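You operate a simulated robot arm through the tools that you are given. There is no shell and no other tool. Be economical: measure what you need, move in short steps, check, and stop when the job is done.

You are at the controls of a simulated robot arm. One attempt, no reset.

JOB
Put one of the white labels from the press end of the parts bench on top of the white label roll.
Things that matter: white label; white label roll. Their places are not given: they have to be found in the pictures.

The check looks at the end state, three seconds after you hand in, the way a careful person would. Anything else that was tipped, shoved, dropped, spilled or broken makes it a failure.

ROBOT AND FRAMES
A 6-joint arm with a two-finger parallel gripper, fixed in place. Base frame: the origin is at the foot of the arm, x ahead of it, y to its left, z up; the work surface is at about z = 0. Lengths are in cm, angles in degrees, forces in N, time in s.
With the tool pointing down near the work surface it reaches from about 14 to 58 cm from the base axis. Its first joint turns from -66.0 to 66.0 degrees. Payload 2.1 kg.
Tool frame: the origin (TCP) lies between the finger pads and is the grasp point; the fingertips stand 3 cm ahead of it; z points along the fingers, y is the line along which they close. Largest opening 9.4 cm; finger width 2.8, thickness 1; the body of the gripper, 5 by 9.6 cm, starts 5.5 cm behind the TCP.
Orientation is that of the tool frame in the base frame, as a unit quaternion [x, y, z, w]. With the fingers straight down and closing along the base's y, the tool's x points along the base's -x, its y along +y and its z along -z.

CONTROLS
- The arm moves only by the tool move_arm. Its argument "targets" is one flat list of numbers, 5 for each row, row after row: the shift along the tool's x, y, z in units of 25 mm (1.0 is 25 mm), then the turn about the tool's z in units of 6 degrees (1.0 is 6 degrees), then the opening, from 0 (shut) to 1 (fully open). In form: [dx, dy, dz, yaw, gripper, dx, dy, dz, yaw, gripper, ...]. A call has 1 to 8 rows; each row shifts and turns the commanded pose from where the row before left it, along the tool's axes as they then stand. A call with a number of a shift or a turn outside -1 to 1 is refused whole. A row lasts 0.2 s, in which the tool goes at most 5 cm and 8.6 degrees; a call with a longer step from one row to the next is refused whole, and so is a gripper value outside its range. A pose out of reach is approached as far as the arm can. The call stops where the force on the tool passes 40 N (or 10 N more than at its start, if that is more) or the arm is blocked; 0.2 s more then pass. The fingers move at their own pace (about 7.2 cm/s each) and stop on an object; they squeeze with about 27 N. The grip force told is the motor's: it shows also when the fingers shut on nothing. Time passes only in rows, and 0.2 s behind the last, so rows that do not move let the fingers close. The reply holds the time, the measured pose of the TCP, the force on the tool along the base axes, the opening and the grip force, in the units named above and with some noise.
- Cameras (640 x 400 px; columns grow to the right, rows downward): "scene" is fixed at [4.92, -36.37, 49.2]; the picture's right is [0.84, -0.54, 0.00], its down [-0.28, -0.43, -0.86] and it looks along [0.47, 0.72, -0.51] (base axes); focal length 312 px, centre (320, 200). "wrist" rides on the gripper at [-3.7, 0, -5.8] in the tool frame; the picture's right is [0.00, -1.00, 0.00], its down [0.97, 0.00, -0.24] and it looks along [0.24, 0.00, 0.97] (tool axes); focal length 218 px, centre (320, 200).
- snapshot(camera): a new picture of that camera. The clock stands still meanwhile.
- measure_at(camera, pixels): for up to 12 pixels [column, row] of the newest picture of that camera ("zoom" is the newest enlarged one), the place [x, y, z] in the base frame of the surface seen there, good to about 0.2 cm. The clock stands still meanwhile.
- enlarge(camera, box): a new picture of the part [left, top, right, bottom] of that camera's present view, enlarged. The clock stands still meanwhile.
- sign_off(): hands the job in; it is judged then, once.

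Go step by step. Measure first, check grasps and placings, and put right what went wrong. The budget is 60 turns and 22 pictures, counting those below and the enlarged ones. Unless the task says otherwise, let go and move clear before handing in, and close with one line.

The tools are called by a JSON object that holds its "name" and its "arguments". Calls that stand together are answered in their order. move_arm: Moves the arm, as the interface text tells. Its arguments: {"type":"object","properties":{"targets":{"type":"array"}},"required":["targets"]} The other tools are called the same way: snapshot (camera) takes a picture; measure_at (camera, pixels) gives the place of the surface under pixels of a picture; enlarge (camera, box) takes an enlarged picture of a part of a camera's view; sign_off () hands the job in.

At the start:

```text
clock: 0.0
position: [31.6, 19.01, 27.0]
tool_rot: [0.001, 1.0, 0.0, 0.0]
contact_force: [0.2, -0.6, 0.2]
finger_gap: 9.42
finger_force: 0.1
```

scene: 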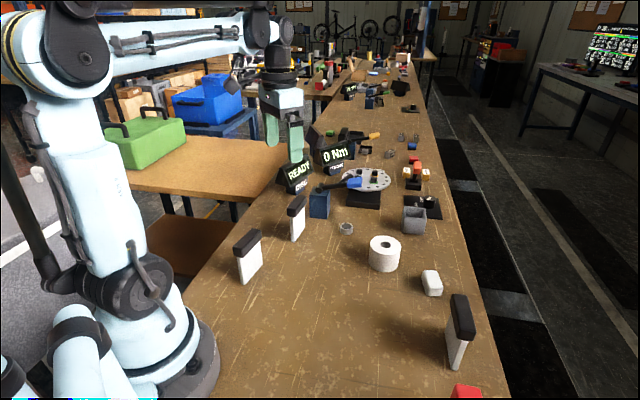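
wrist: 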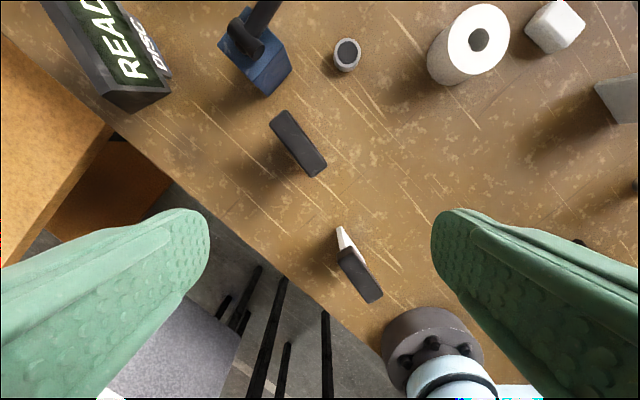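

The scene shows a white roll at (385,253), white pieces with black tops at (248,257), (297,218), (460,330) and a small white block at (432,283). I'll enlarge to tell which of them are labels.

{"name": "enlarge", "arguments": {"camera": "scene", "box": [220, 180, 500, 400]}}

{"name": "enlarge", "arguments": {"camera": "scene", "box": [270, 60, 470, 220]}}

```text
1.82 times, centred on (360, 290) of scene
```

zoom: 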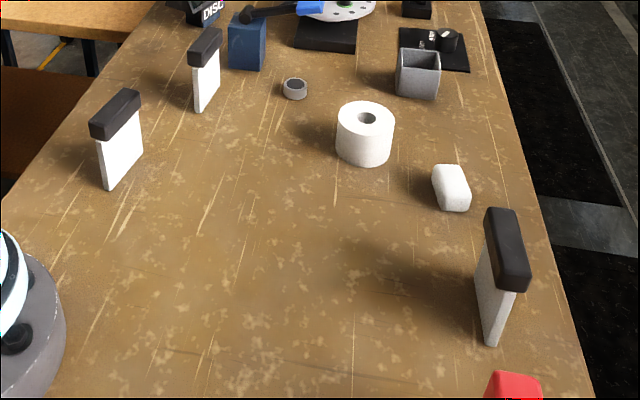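

```text
2.50 times, centred on (370, 140) of scene
```

zoom: 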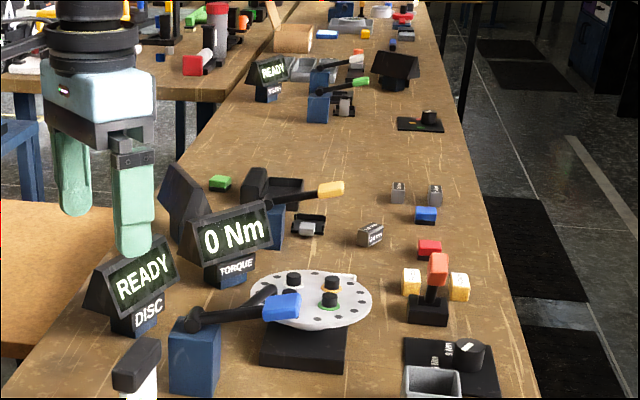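

The three black-topped white plates and a white block are candidates, but nothing is clear yet. I'll measure them and the bench near the base.

{"name": "snapshot", "arguments": {"camera": "scene"}}

{"name": "measure_at", "arguments": {"camera": "scene", "pixels": [[385, 241], [385, 262], [432, 275], [247, 240], [247, 268], [297, 204], [297, 228], [461, 310], [455, 350], [466, 392], [346, 228], [413, 215]]}}

```text
17 pictures are left
```

scene: 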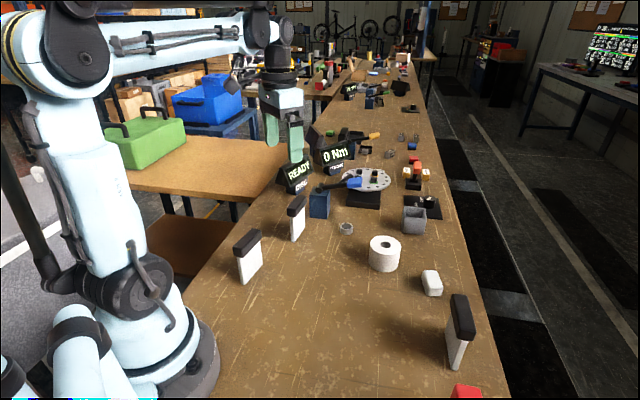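

```text
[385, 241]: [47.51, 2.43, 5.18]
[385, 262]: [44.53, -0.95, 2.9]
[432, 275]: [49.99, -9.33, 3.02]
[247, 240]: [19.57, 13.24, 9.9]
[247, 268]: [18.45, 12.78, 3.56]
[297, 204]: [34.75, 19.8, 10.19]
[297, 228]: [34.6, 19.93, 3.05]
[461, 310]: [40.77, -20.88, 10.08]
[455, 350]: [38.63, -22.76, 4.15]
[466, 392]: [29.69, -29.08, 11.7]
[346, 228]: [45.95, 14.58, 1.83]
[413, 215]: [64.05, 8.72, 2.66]
```

The red thing at (466,392) measures about 12 cm high at (30,-29), perhaps part of a press. I'll travel high over to that side and look with the wrist camera.

{"name": "move_arm", "arguments": {"targets": [0, -1, -1, 0, 1, 0, -1, -1, 0, 1, 0, -1, 0, 0, 1, 0, -1, 0, 0, 1, 0, -1, 0, 0, 1, 0, -1, 0, 0, 1, 0, -1, 0, 0, 1, 0, -1, 0, 0, 1]}}

{"name": "move_arm", "arguments": {"targets": [0, -1, 0, 0, 1, 0, -1, 0, 0, 1, 0, -1, 0, 0, 1, 0, -1, 0, 0, 1, 0, -1, 0, 0, 1, 0, -1, 0, 0, 1, 0, 0, 0, 0, 1]}}

{"name": "snapshot", "arguments": {"camera": "wrist"}}

```text
clock: 1.8
position: [31.41, -0.91, 32.13]
tool_rot: [0.0, 1.0, 0.0, -0.001]
contact_force: [-0.6, 0.4, 0.2]
finger_gap: 9.4
finger_force: 0.0
```

```text
clock: 3.4
position: [31.56, -16.12, 31.95]
tool_rot: [0.0, 1.0, 0.0, 0.0]
contact_force: [-0.4, -0.2, 0.3]
finger_gap: 9.4
finger_force: 0.1
```

```text
16 pictures are left
```

wrist: 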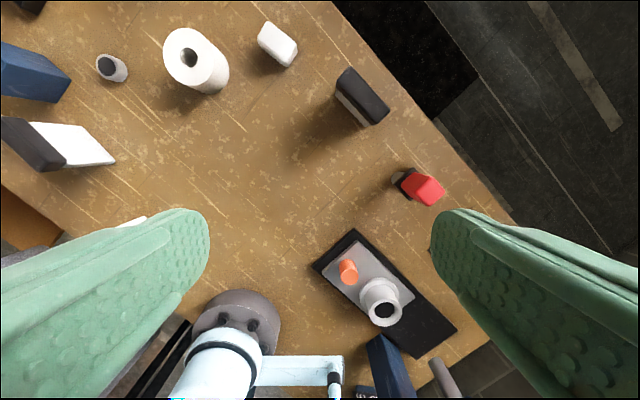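

A fixture with an orange peg and a grey boss shows at (380,300), with a lettered stand at (375,385). I'll enlarge it, and the black-topped plate and white block.

{"name": "enlarge", "arguments": {"camera": "wrist", "box": [300, 220, 480, 400]}}

{"name": "enlarge", "arguments": {"camera": "wrist", "box": [150, 0, 450, 210]}}

```text
2.22 times, centred on (390, 310) of wrist
```

zoom: 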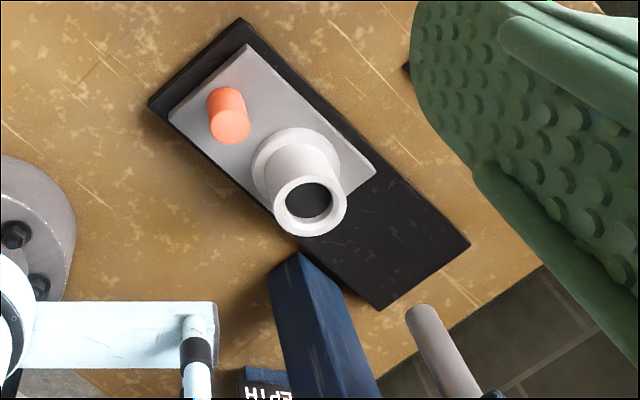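

```text
1.90 times, centred on (300, 105) of wrist
```

zoom: 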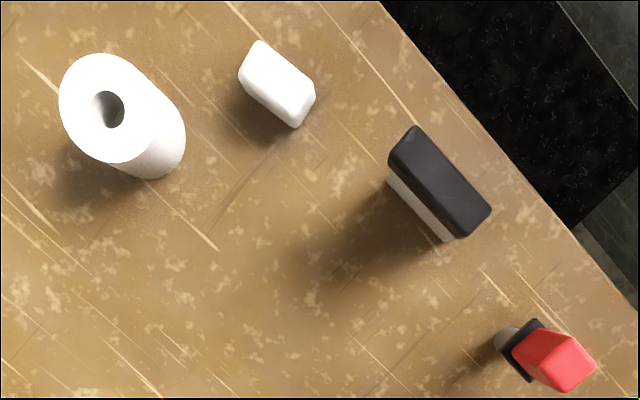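

The stand reads "...EPTH" beside a blue post, so the press end is likely near (20,-25). I'll measure these heights before looking closer.

{"name": "measure_at", "arguments": {"camera": "wrist", "pixels": [[380, 345], [395, 385], [430, 365], [380, 305], [347, 270], [427, 190], [362, 95], [368, 390], [278, 42], [193, 55], [360, 245], [425, 335]]}}

{"name": "move_arm", "arguments": {"targets": [0, -1, 0, 0, 1, 0, -1, 0, 0, 1, 0, -1, 0, 0, 1, 0, -1, 0, 0, 1, 0, 0, 0, 0, 1]}}

{"name": "snapshot", "arguments": {"camera": "wrist"}}

```text
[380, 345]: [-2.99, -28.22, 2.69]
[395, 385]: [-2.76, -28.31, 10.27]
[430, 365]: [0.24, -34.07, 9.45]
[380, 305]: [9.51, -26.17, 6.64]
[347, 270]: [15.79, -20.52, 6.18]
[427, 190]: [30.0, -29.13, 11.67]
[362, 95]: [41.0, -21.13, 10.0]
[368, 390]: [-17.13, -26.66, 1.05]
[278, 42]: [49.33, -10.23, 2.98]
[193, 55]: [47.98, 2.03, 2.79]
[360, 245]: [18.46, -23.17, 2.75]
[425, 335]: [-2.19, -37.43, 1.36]
```

```text
clock: 4.6
position: [31.71, -25.93, 31.93]
tool_rot: [0.0, 1.0, 0.0, 0.0]
contact_force: [0.1, 0.1, 0.1]
finger_gap: 9.41
finger_force: 0.0
```

```text
13 pictures are left
```

wrist: 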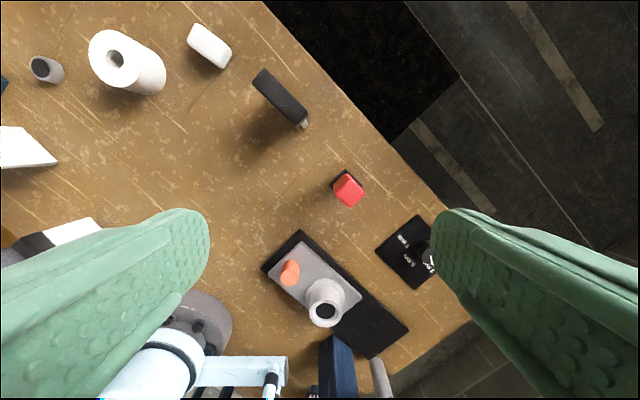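

The press end holds no flat sheets, only the black-topped plate near (41,-21) and the white block near (50,-10). I'll go above them for a close look at both.

{"name": "move_arm", "arguments": {"targets": [-0.8, 0.9, 0, 0, 1, -0.8, 0.9, 0, 0, 1, -0.8, 0.9, 0, 0, 1, -0.8, 0.9, 0.8, 0, 1, -0.8, 0.9, 0.8, 0, 1, -0.8, 0.9, 0.8, 0, 1, 0, 0, 0.8, 0, 1, 0, 0, 0, 0, 1]}}

{"name": "snapshot", "arguments": {"camera": "wrist"}}

{"name": "enlarge", "arguments": {"camera": "scene", "box": [220, 215, 320, 295]}}

```text
clock: 6.4
position: [43.4, -12.49, 23.89]
tool_rot: [0.0, 1.0, 0.0, 0.0]
contact_force: [0.9, -0.7, 0.0]
finger_gap: 9.41
finger_force: 0.0
```

```text
12 pictures are left
```

wrist: 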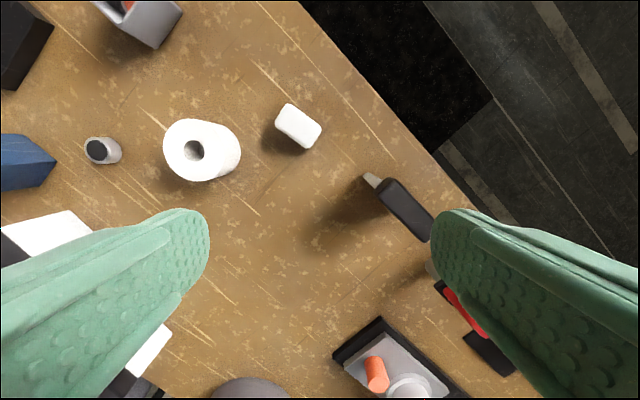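

```text
5.00 times, centred on (270, 255) of scene
```

zoom: 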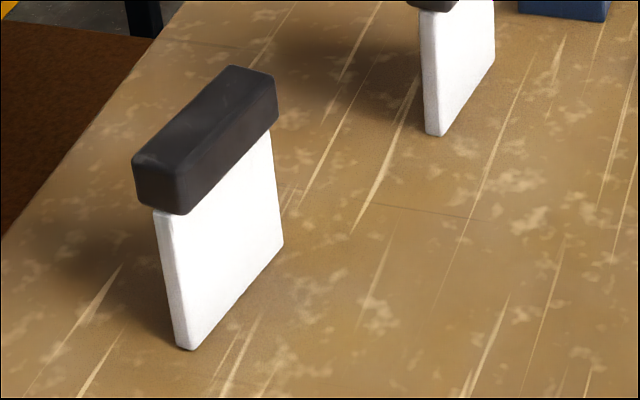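

The black-topped pieces are thin white cards with grips, three alike, so they are the labels; the rounded white block is single. The one near (41,-21) is nearest the press fixture, so I'll measure its cap and the roll (175-240,120-180).

{"name": "measure_at", "arguments": {"camera": "wrist", "pixels": [[382, 190], [392, 181], [428, 218], [420, 238], [405, 210], [371, 180], [193, 124], [168, 150], [193, 178], [208, 150], [180, 165], [195, 150]]}}

{"name": "enlarge", "arguments": {"camera": "scene", "box": [360, 225, 490, 375]}}

```text
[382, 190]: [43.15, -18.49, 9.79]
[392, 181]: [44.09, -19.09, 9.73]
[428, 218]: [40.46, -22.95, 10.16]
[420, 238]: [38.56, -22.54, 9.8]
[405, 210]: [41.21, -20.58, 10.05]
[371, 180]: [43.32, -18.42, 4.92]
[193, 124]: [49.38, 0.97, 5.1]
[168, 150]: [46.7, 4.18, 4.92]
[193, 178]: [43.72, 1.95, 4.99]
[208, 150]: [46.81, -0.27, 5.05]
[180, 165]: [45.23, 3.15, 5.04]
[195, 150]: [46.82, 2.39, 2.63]
```

```text
2.67 times, centred on (425, 300) of scene
```

zoom: 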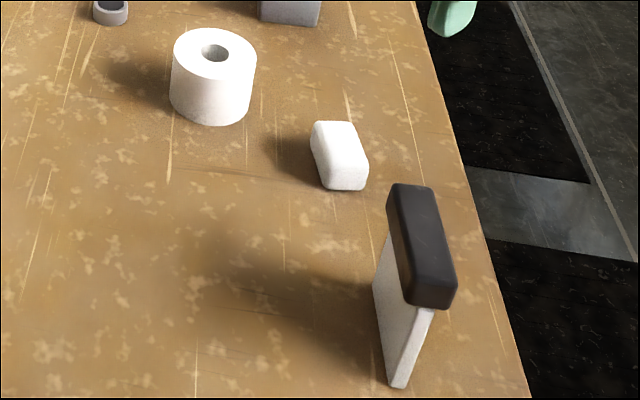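

Cap top is at z≈10, centre about (41.1,-20.8), with its long axis near 43° in the base; the roll top is at z≈5.0, centre about (46.7,1.8). I'll refine the cap's edges on the enlarged picture.

{"name": "measure_at", "arguments": {"camera": "zoom", "pixels": [[393, 192], [429, 191], [452, 285], [408, 296], [397, 225], [402, 260], [437, 220], [445, 255], [430, 307], [405, 375], [380, 285], [400, 300]]}}

```text
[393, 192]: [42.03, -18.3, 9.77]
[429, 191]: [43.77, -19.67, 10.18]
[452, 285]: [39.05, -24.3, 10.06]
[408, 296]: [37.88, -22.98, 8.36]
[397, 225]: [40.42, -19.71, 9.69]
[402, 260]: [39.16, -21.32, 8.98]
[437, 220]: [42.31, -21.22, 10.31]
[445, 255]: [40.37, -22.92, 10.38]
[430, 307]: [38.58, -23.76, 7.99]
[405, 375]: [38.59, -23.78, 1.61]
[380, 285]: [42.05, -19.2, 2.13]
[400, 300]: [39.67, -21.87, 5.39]
```

The cap lies at about 45°, centre (40.7,-21.2), z 8 to 10.2. I'll turn the tool 45° and go above it, then check.

{"name": "move_arm", "arguments": {"targets": [0, 0, 0, -1, 1, 0, 0, 0, -1, 1, 0, 0, 0, -1, 1, 0, 0, 0, -1, 1, 0, 0, 0, -1, 1, 0, 0, 0, -1, 1, 0, 0, 0, -1, 1, 0, 0, 0, -0.5, 1]}}

{"name": "move_arm", "arguments": {"targets": [0.8, -0.4, 0, 0, 1, 0.8, -0.4, 0, 0, 1, 0.8, -0.4, 0, 0, 1, 0.82, -0.5, 0, 0, 1, 0, 0, 0.8, 0, 1, 0, 0, 0.8, 0, 1, 0, 0, 0, 0, 1]}}

{"name": "snapshot", "arguments": {"camera": "wrist"}}

```text
clock: 8.2
position: [43.5, -12.5, 23.92]
tool_rot: [-0.384, 0.924, 0.0, 0.0]
contact_force: [0.3, 0.3, -0.8]
finger_gap: 9.39
finger_force: 0.0
```

```text
clock: 9.8
position: [40.8, -21.16, 19.79]
tool_rot: [-0.383, 0.924, -0.001, 0.0]
contact_force: [-0.7, -0.2, 0.3]
finger_gap: 9.4
finger_force: 0.1
```

```text
9 pictures are left
```

wrist: 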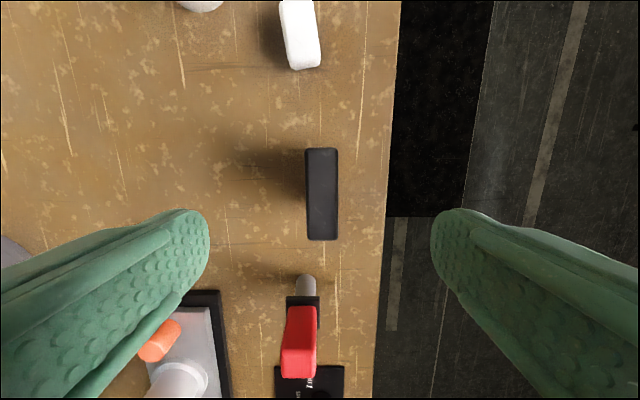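

The cap sits at columns 305-339, rows 148-240, centred between the fingers and well aligned. I'll measure its ends before lowering.

{"name": "measure_at", "arguments": {"camera": "wrist", "pixels": [[308, 152], [335, 151], [310, 237], [336, 236], [322, 195]]}}

```text
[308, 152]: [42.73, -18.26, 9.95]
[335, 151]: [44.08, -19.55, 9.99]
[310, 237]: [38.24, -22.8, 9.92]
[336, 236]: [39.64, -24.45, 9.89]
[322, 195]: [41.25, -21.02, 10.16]
```

Cap centre is (41.2,-21.3). I'll correct by a few mm, lower to z≈8.9, and close.

{"name": "move_arm", "arguments": {"targets": [-0.08, -0.12, 0.8, 0, 1, 0, 0, 0.8, 0, 1, 0, 0, 0.8, 0, 1, 0, 0, 0.8, 0, 1, 0, 0, 0.7, 0, 1, 0, 0, 0.44, 0, 1, 0, 0, 0, 0, 1]}}

{"name": "move_arm", "arguments": {"targets": [0, 0, 0, 0, 0.6, 0, 0, 0, 0, 0.35, 0, 0, 0, 0, 0.2, 0, 0, 0, 0, 0.1, 0, 0, 0, 0, 0.1, 0, 0, 0, 0, 0, 0, 0, 0, 0, 0]}}

```text
clock: 11.4
position: [41.23, -21.16, 9.0]
tool_rot: [-0.383, 0.924, 0.0, 0.0]
contact_force: [-0.4, 0.5, 0.1]
finger_gap: 9.41
finger_force: 0.0
```

```text
clock: 13.0
position: [41.17, -21.17, 9.12]
tool_rot: [-0.383, 0.924, 0.0, 0.0]
contact_force: [-0.5, -0.4, 1.0]
finger_gap: 2.88
finger_force: 27.7
```

The fingers hold at a 2.88 cm gap with 27.7 N. I'll lift straight up and look.

{"name": "move_arm", "arguments": {"targets": [0, 0, -0.3, 0, 0, 0, 0, -0.5, 0, 0, 0, 0, -0.8, 0, 0, 0, 0, -0.8, 0, 0, 0, 0, -0.8, 0, 0, 0, 0, -0.8, 0, 0, 0, 0, -0.4, 0, 0, 0, 0, 0, 0, 0]}}

{"name": "enlarge", "arguments": {"camera": "scene", "box": [340, 160, 560, 380]}}

```text
clock: 14.8
position: [41.19, -21.25, 20.17]
tool_rot: [-0.382, 0.924, 0.0, 0.0]
contact_force: [-0.4, -1.0, -0.6]
finger_gap: 2.85
finger_force: 27.2
```

```text
1.82 times, centred on (450, 270) of scene
```

zoom: 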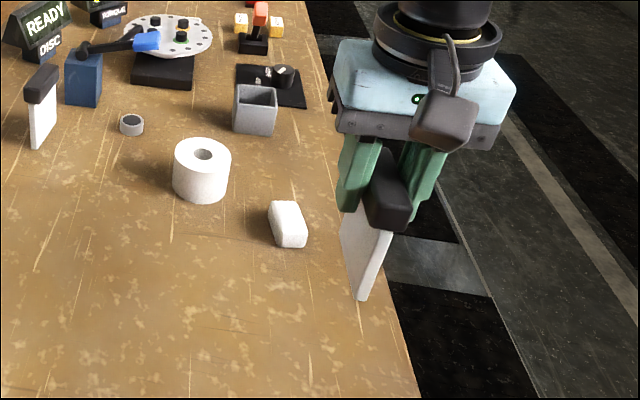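

The label is held cleanly, its foot about 11 cm up. I'll carry it to above the roll, centre about (46.6,1.4).

{"name": "move_arm", "arguments": {"targets": [-0.4, 0.25, 0, 0, 0, -0.8, 0.5, 0, 0, 0, -0.8, 0.5, 0, 0, 0, -0.8, 0.5, 0, 0, 0, -0.8, 0.5, 0, 0, 0, -0.8, 0.5, 0, 0, 0, -0.8, 0.5, 0, 0, 0, -0.8, 0.5, 0, 0, 0]}}

{"name": "move_arm", "arguments": {"targets": [-0.8, 0.46, 0, 0, 0, -0.72, 0.4, 0, 0, 0, -0.4, 0.25, 0, 0, 0, 0, 0, 0, 0, 0, 0, 0, 0, 0, 0]}}

{"name": "snapshot", "arguments": {"camera": "wrist"}}

{"name": "enlarge", "arguments": {"camera": "scene", "box": [310, 150, 470, 310]}}

```text
clock: 16.6
position: [45.26, -3.84, 20.16]
tool_rot: [-0.383, 0.924, 0.0, 0.0]
contact_force: [-0.8, -0.2, -0.1]
finger_gap: 2.86
finger_force: 26.9
```

```text
clock: 17.8
position: [46.65, 1.39, 19.97]
tool_rot: [-0.383, 0.924, 0.0, -0.001]
contact_force: [-0.3, -0.5, -1.5]
finger_gap: 2.85
finger_force: 27.0
```

```text
7 pictures are left
```

wrist: 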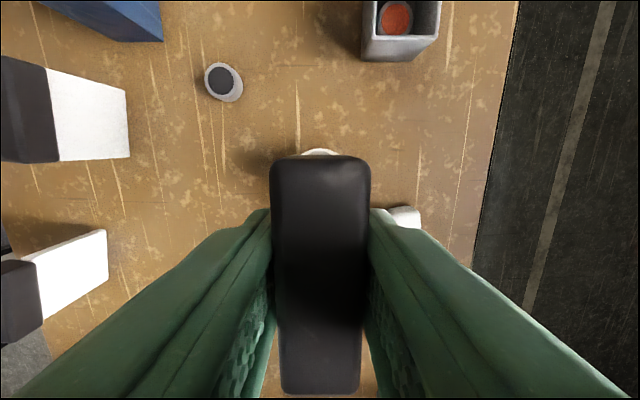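

```text
2.50 times, centred on (390, 230) of scene
```

zoom: 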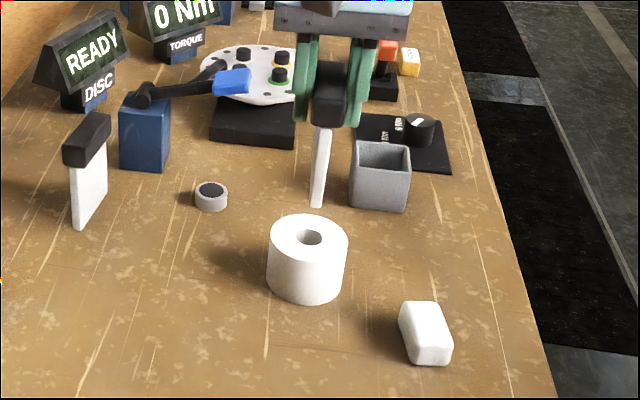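

The label hangs upright above the roll; roll rim in the zoom spans (270-348, 215-261). I'll measure rim and label foot to check centring.

{"name": "measure_at", "arguments": {"camera": "zoom", "pixels": [[275, 237], [343, 239], [310, 218], [308, 257], [316, 204], [311, 200], [322, 180], [290, 222], [330, 222], [285, 250], [332, 250]]}}

```text
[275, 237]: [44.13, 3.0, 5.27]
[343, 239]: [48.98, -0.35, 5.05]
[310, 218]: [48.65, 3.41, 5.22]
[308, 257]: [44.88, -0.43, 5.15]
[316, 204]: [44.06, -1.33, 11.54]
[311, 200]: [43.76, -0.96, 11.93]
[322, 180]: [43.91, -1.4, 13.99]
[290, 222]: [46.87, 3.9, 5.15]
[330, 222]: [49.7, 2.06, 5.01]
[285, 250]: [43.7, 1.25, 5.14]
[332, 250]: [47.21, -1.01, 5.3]
```

The roll centre is (46.7,1.45), matching the tool; the label foot is about 6 cm above its top. I'll lower to just above contact, then by small steps.

{"name": "move_arm", "arguments": {"targets": [0, 0, 0.5, 0, 0, 0, 0, 0.6, 0, 0, 0, 0, 0.6, 0, 0, 0, 0, 0.3, 0, 0, 0, 0, 0.16, 0, 0, 0, 0, 0, 0, 0, 0, 0, 0, 0, 0]}}

{"name": "enlarge", "arguments": {"camera": "scene", "box": [335, 180, 435, 280]}}

```text
clock: 19.4
position: [46.69, 1.3, 14.87]
tool_rot: [-0.383, 0.924, 0.0, 0.0]
contact_force: [-0.2, 0.0, -0.6]
finger_gap: 2.84
finger_force: 26.8
```

```text
4.00 times, centred on (385, 230) of scene
```

zoom: 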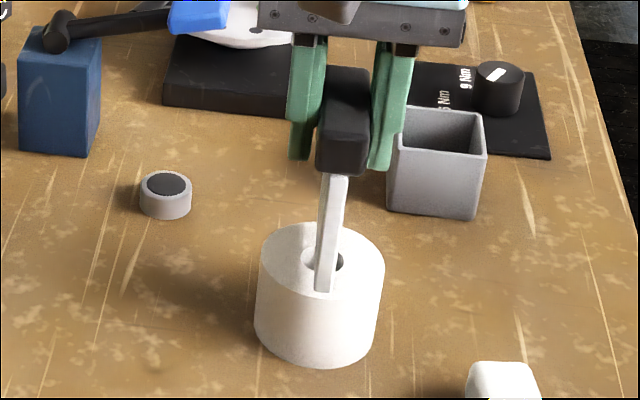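

The label is centred over the roll with a small gap left. I'll lower in about 1-2 mm steps, watching the force.

{"name": "move_arm", "arguments": {"targets": [0, 0, 0.08, 0, 0, 0, 0, 0.06, 0, 0, 0, 0, 0.04, 0, 0, 0, 0, 0, 0, 0, 0, 0, 0, 0, 0]}}

{"name": "move_arm", "arguments": {"targets": [0, 0, 0.04, 0, 0, 0, 0, 0.02, 0, 0, 0, 0, 0, 0, 0, 0, 0, 0, 0, 0]}}

```text
clock: 20.6
position: [46.63, 1.31, 14.45]
tool_rot: [-0.382, 0.924, 0.0, 0.001]
contact_force: [0.2, 0.0, -0.4]
finger_gap: 2.84
finger_force: 27.1
```

```text
clock: 21.6
position: [46.77, 1.35, 14.16]
tool_rot: [-0.383, 0.924, 0.001, 0.0]
contact_force: [0.9, -0.5, 0.2]
finger_gap: 2.87
finger_force: 27.0
```

No clear contact yet at z 14.16. I'll continue by about 0.5 mm per row.

{"name": "move_arm", "arguments": {"targets": [0, 0, 0.03, 0, 0, 0, 0, 0, 0, 0]}}

{"name": "move_arm", "arguments": {"targets": [0, 0, 0.03, 0, 0, 0, 0, 0, 0, 0]}}

{"name": "move_arm", "arguments": {"targets": [0, 0, 0.03, 0, 0, 0, 0, 0, 0, 0]}}

```text
clock: 22.2
position: [46.6, 1.29, 14.15]
tool_rot: [-0.383, 0.924, 0.0, 0.0]
contact_force: [0.8, 0.6, -0.7]
finger_gap: 2.84
finger_force: 27.2
```

```text
clock: 22.8
position: [46.69, 1.25, 14.16]
tool_rot: [-0.383, 0.924, 0.001, 0.0]
contact_force: [1.2, -0.1, 13.1]
finger_gap: 2.85
finger_force: 26.8
```

```text
clock: 23.4
position: [46.51, 1.31, 14.08]
tool_rot: [-0.383, 0.924, 0.0, 0.0]
contact_force: [2.2, 1.7, 29.4]
finger_gap: 2.88
finger_force: 27.1
```

Contact: the force rose to 29 N. I'll ease up by about 1.2 mm to take the pressure off, then open gently.

{"name": "move_arm", "arguments": {"targets": [0, 0, -0.05, 0, 0, 0, 0, 0, 0, 0]}}

{"name": "move_arm", "arguments": {"targets": [0, 0, 0, 0, 0.32, 0, 0, 0, 0, 0.36, 0, 0, 0, 0, 0.42, 0, 0, 0, 0, 0.55, 0, 0, 0, 0, 0.7, 0, 0, 0, 0, 0.7]}}

{"name": "enlarge", "arguments": {"camera": "scene", "box": [335, 180, 435, 280]}}

```text
clock: 24.0
position: [46.63, 1.29, 14.06]
tool_rot: [-0.383, 0.924, 0.001, 0.0]
contact_force: [0.0, 2.1, 5.2]
finger_gap: 2.87
finger_force: 27.1
```

```text
clock: 25.4
position: [46.63, 1.25, 14.14]
tool_rot: [-0.383, 0.924, -0.001, 0.0]
contact_force: [0.8, 0.6, -0.4]
finger_gap: 6.58
finger_force: 0.0
```

```text
4.00 times, centred on (385, 230) of scene
```

zoom: 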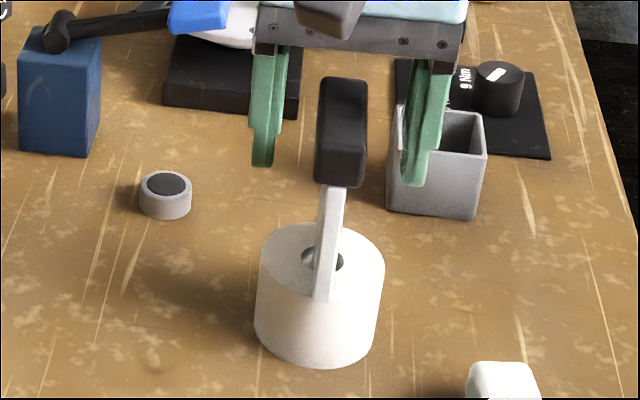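

The label stands upright and free on the roll. I'll open fully, raise the gripper straight up, and check once more.

{"name": "move_arm", "arguments": {"targets": [0, 0, 0, 0, 1, 0, 0, 0, 0, 1, 0, 0, -0.5, 0, 1, 0, 0, -0.8, 0, 1, 0, 0, -0.8, 0, 1, 0, 0, -0.8, 0, 1, 0, 0, -0.8, 0, 1, 0, 0, 0, 0, 1]}}

{"name": "move_arm", "arguments": {"targets": [0, 0, 0, 0, 1, 0, 0, 0, 0, 1, 0, 0, 0, 0, 1, 0, 0, 0, 0, 1, 0, 0, 0, 0, 1, 0, 0, 0, 0, 1]}}

{"name": "snapshot", "arguments": {"camera": "scene"}}

```text
clock: 27.2
position: [46.7, 1.21, 23.36]
tool_rot: [-0.382, 0.924, 0.001, 0.001]
contact_force: [0.1, -0.5, -0.5]
finger_gap: 9.4
finger_force: 0.2
```

```text
clock: 28.6
position: [46.66, 1.29, 23.34]
tool_rot: [-0.383, 0.924, 0.0, 0.0]
contact_force: [0.6, 0.8, 1.0]
finger_gap: 9.4
finger_force: 0.0
```

```text
3 pictures are left
```

scene: 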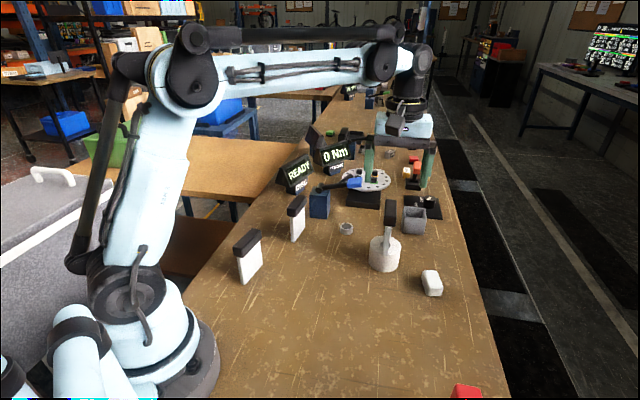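

The label stands on the roll at (387,235), the gripper is clear, and everything else in view is where it was. I'll hand in.

{"name": "sign_off", "arguments": {}}

```text
The job is handed in.
```

I stood one white label (a thin white card with a black grip) upright on top of the white label roll, and the job is handed in. Nothing on the bench was marked as a label. I chose these cards because there are three alike, and I took the one nearest the press fixture.
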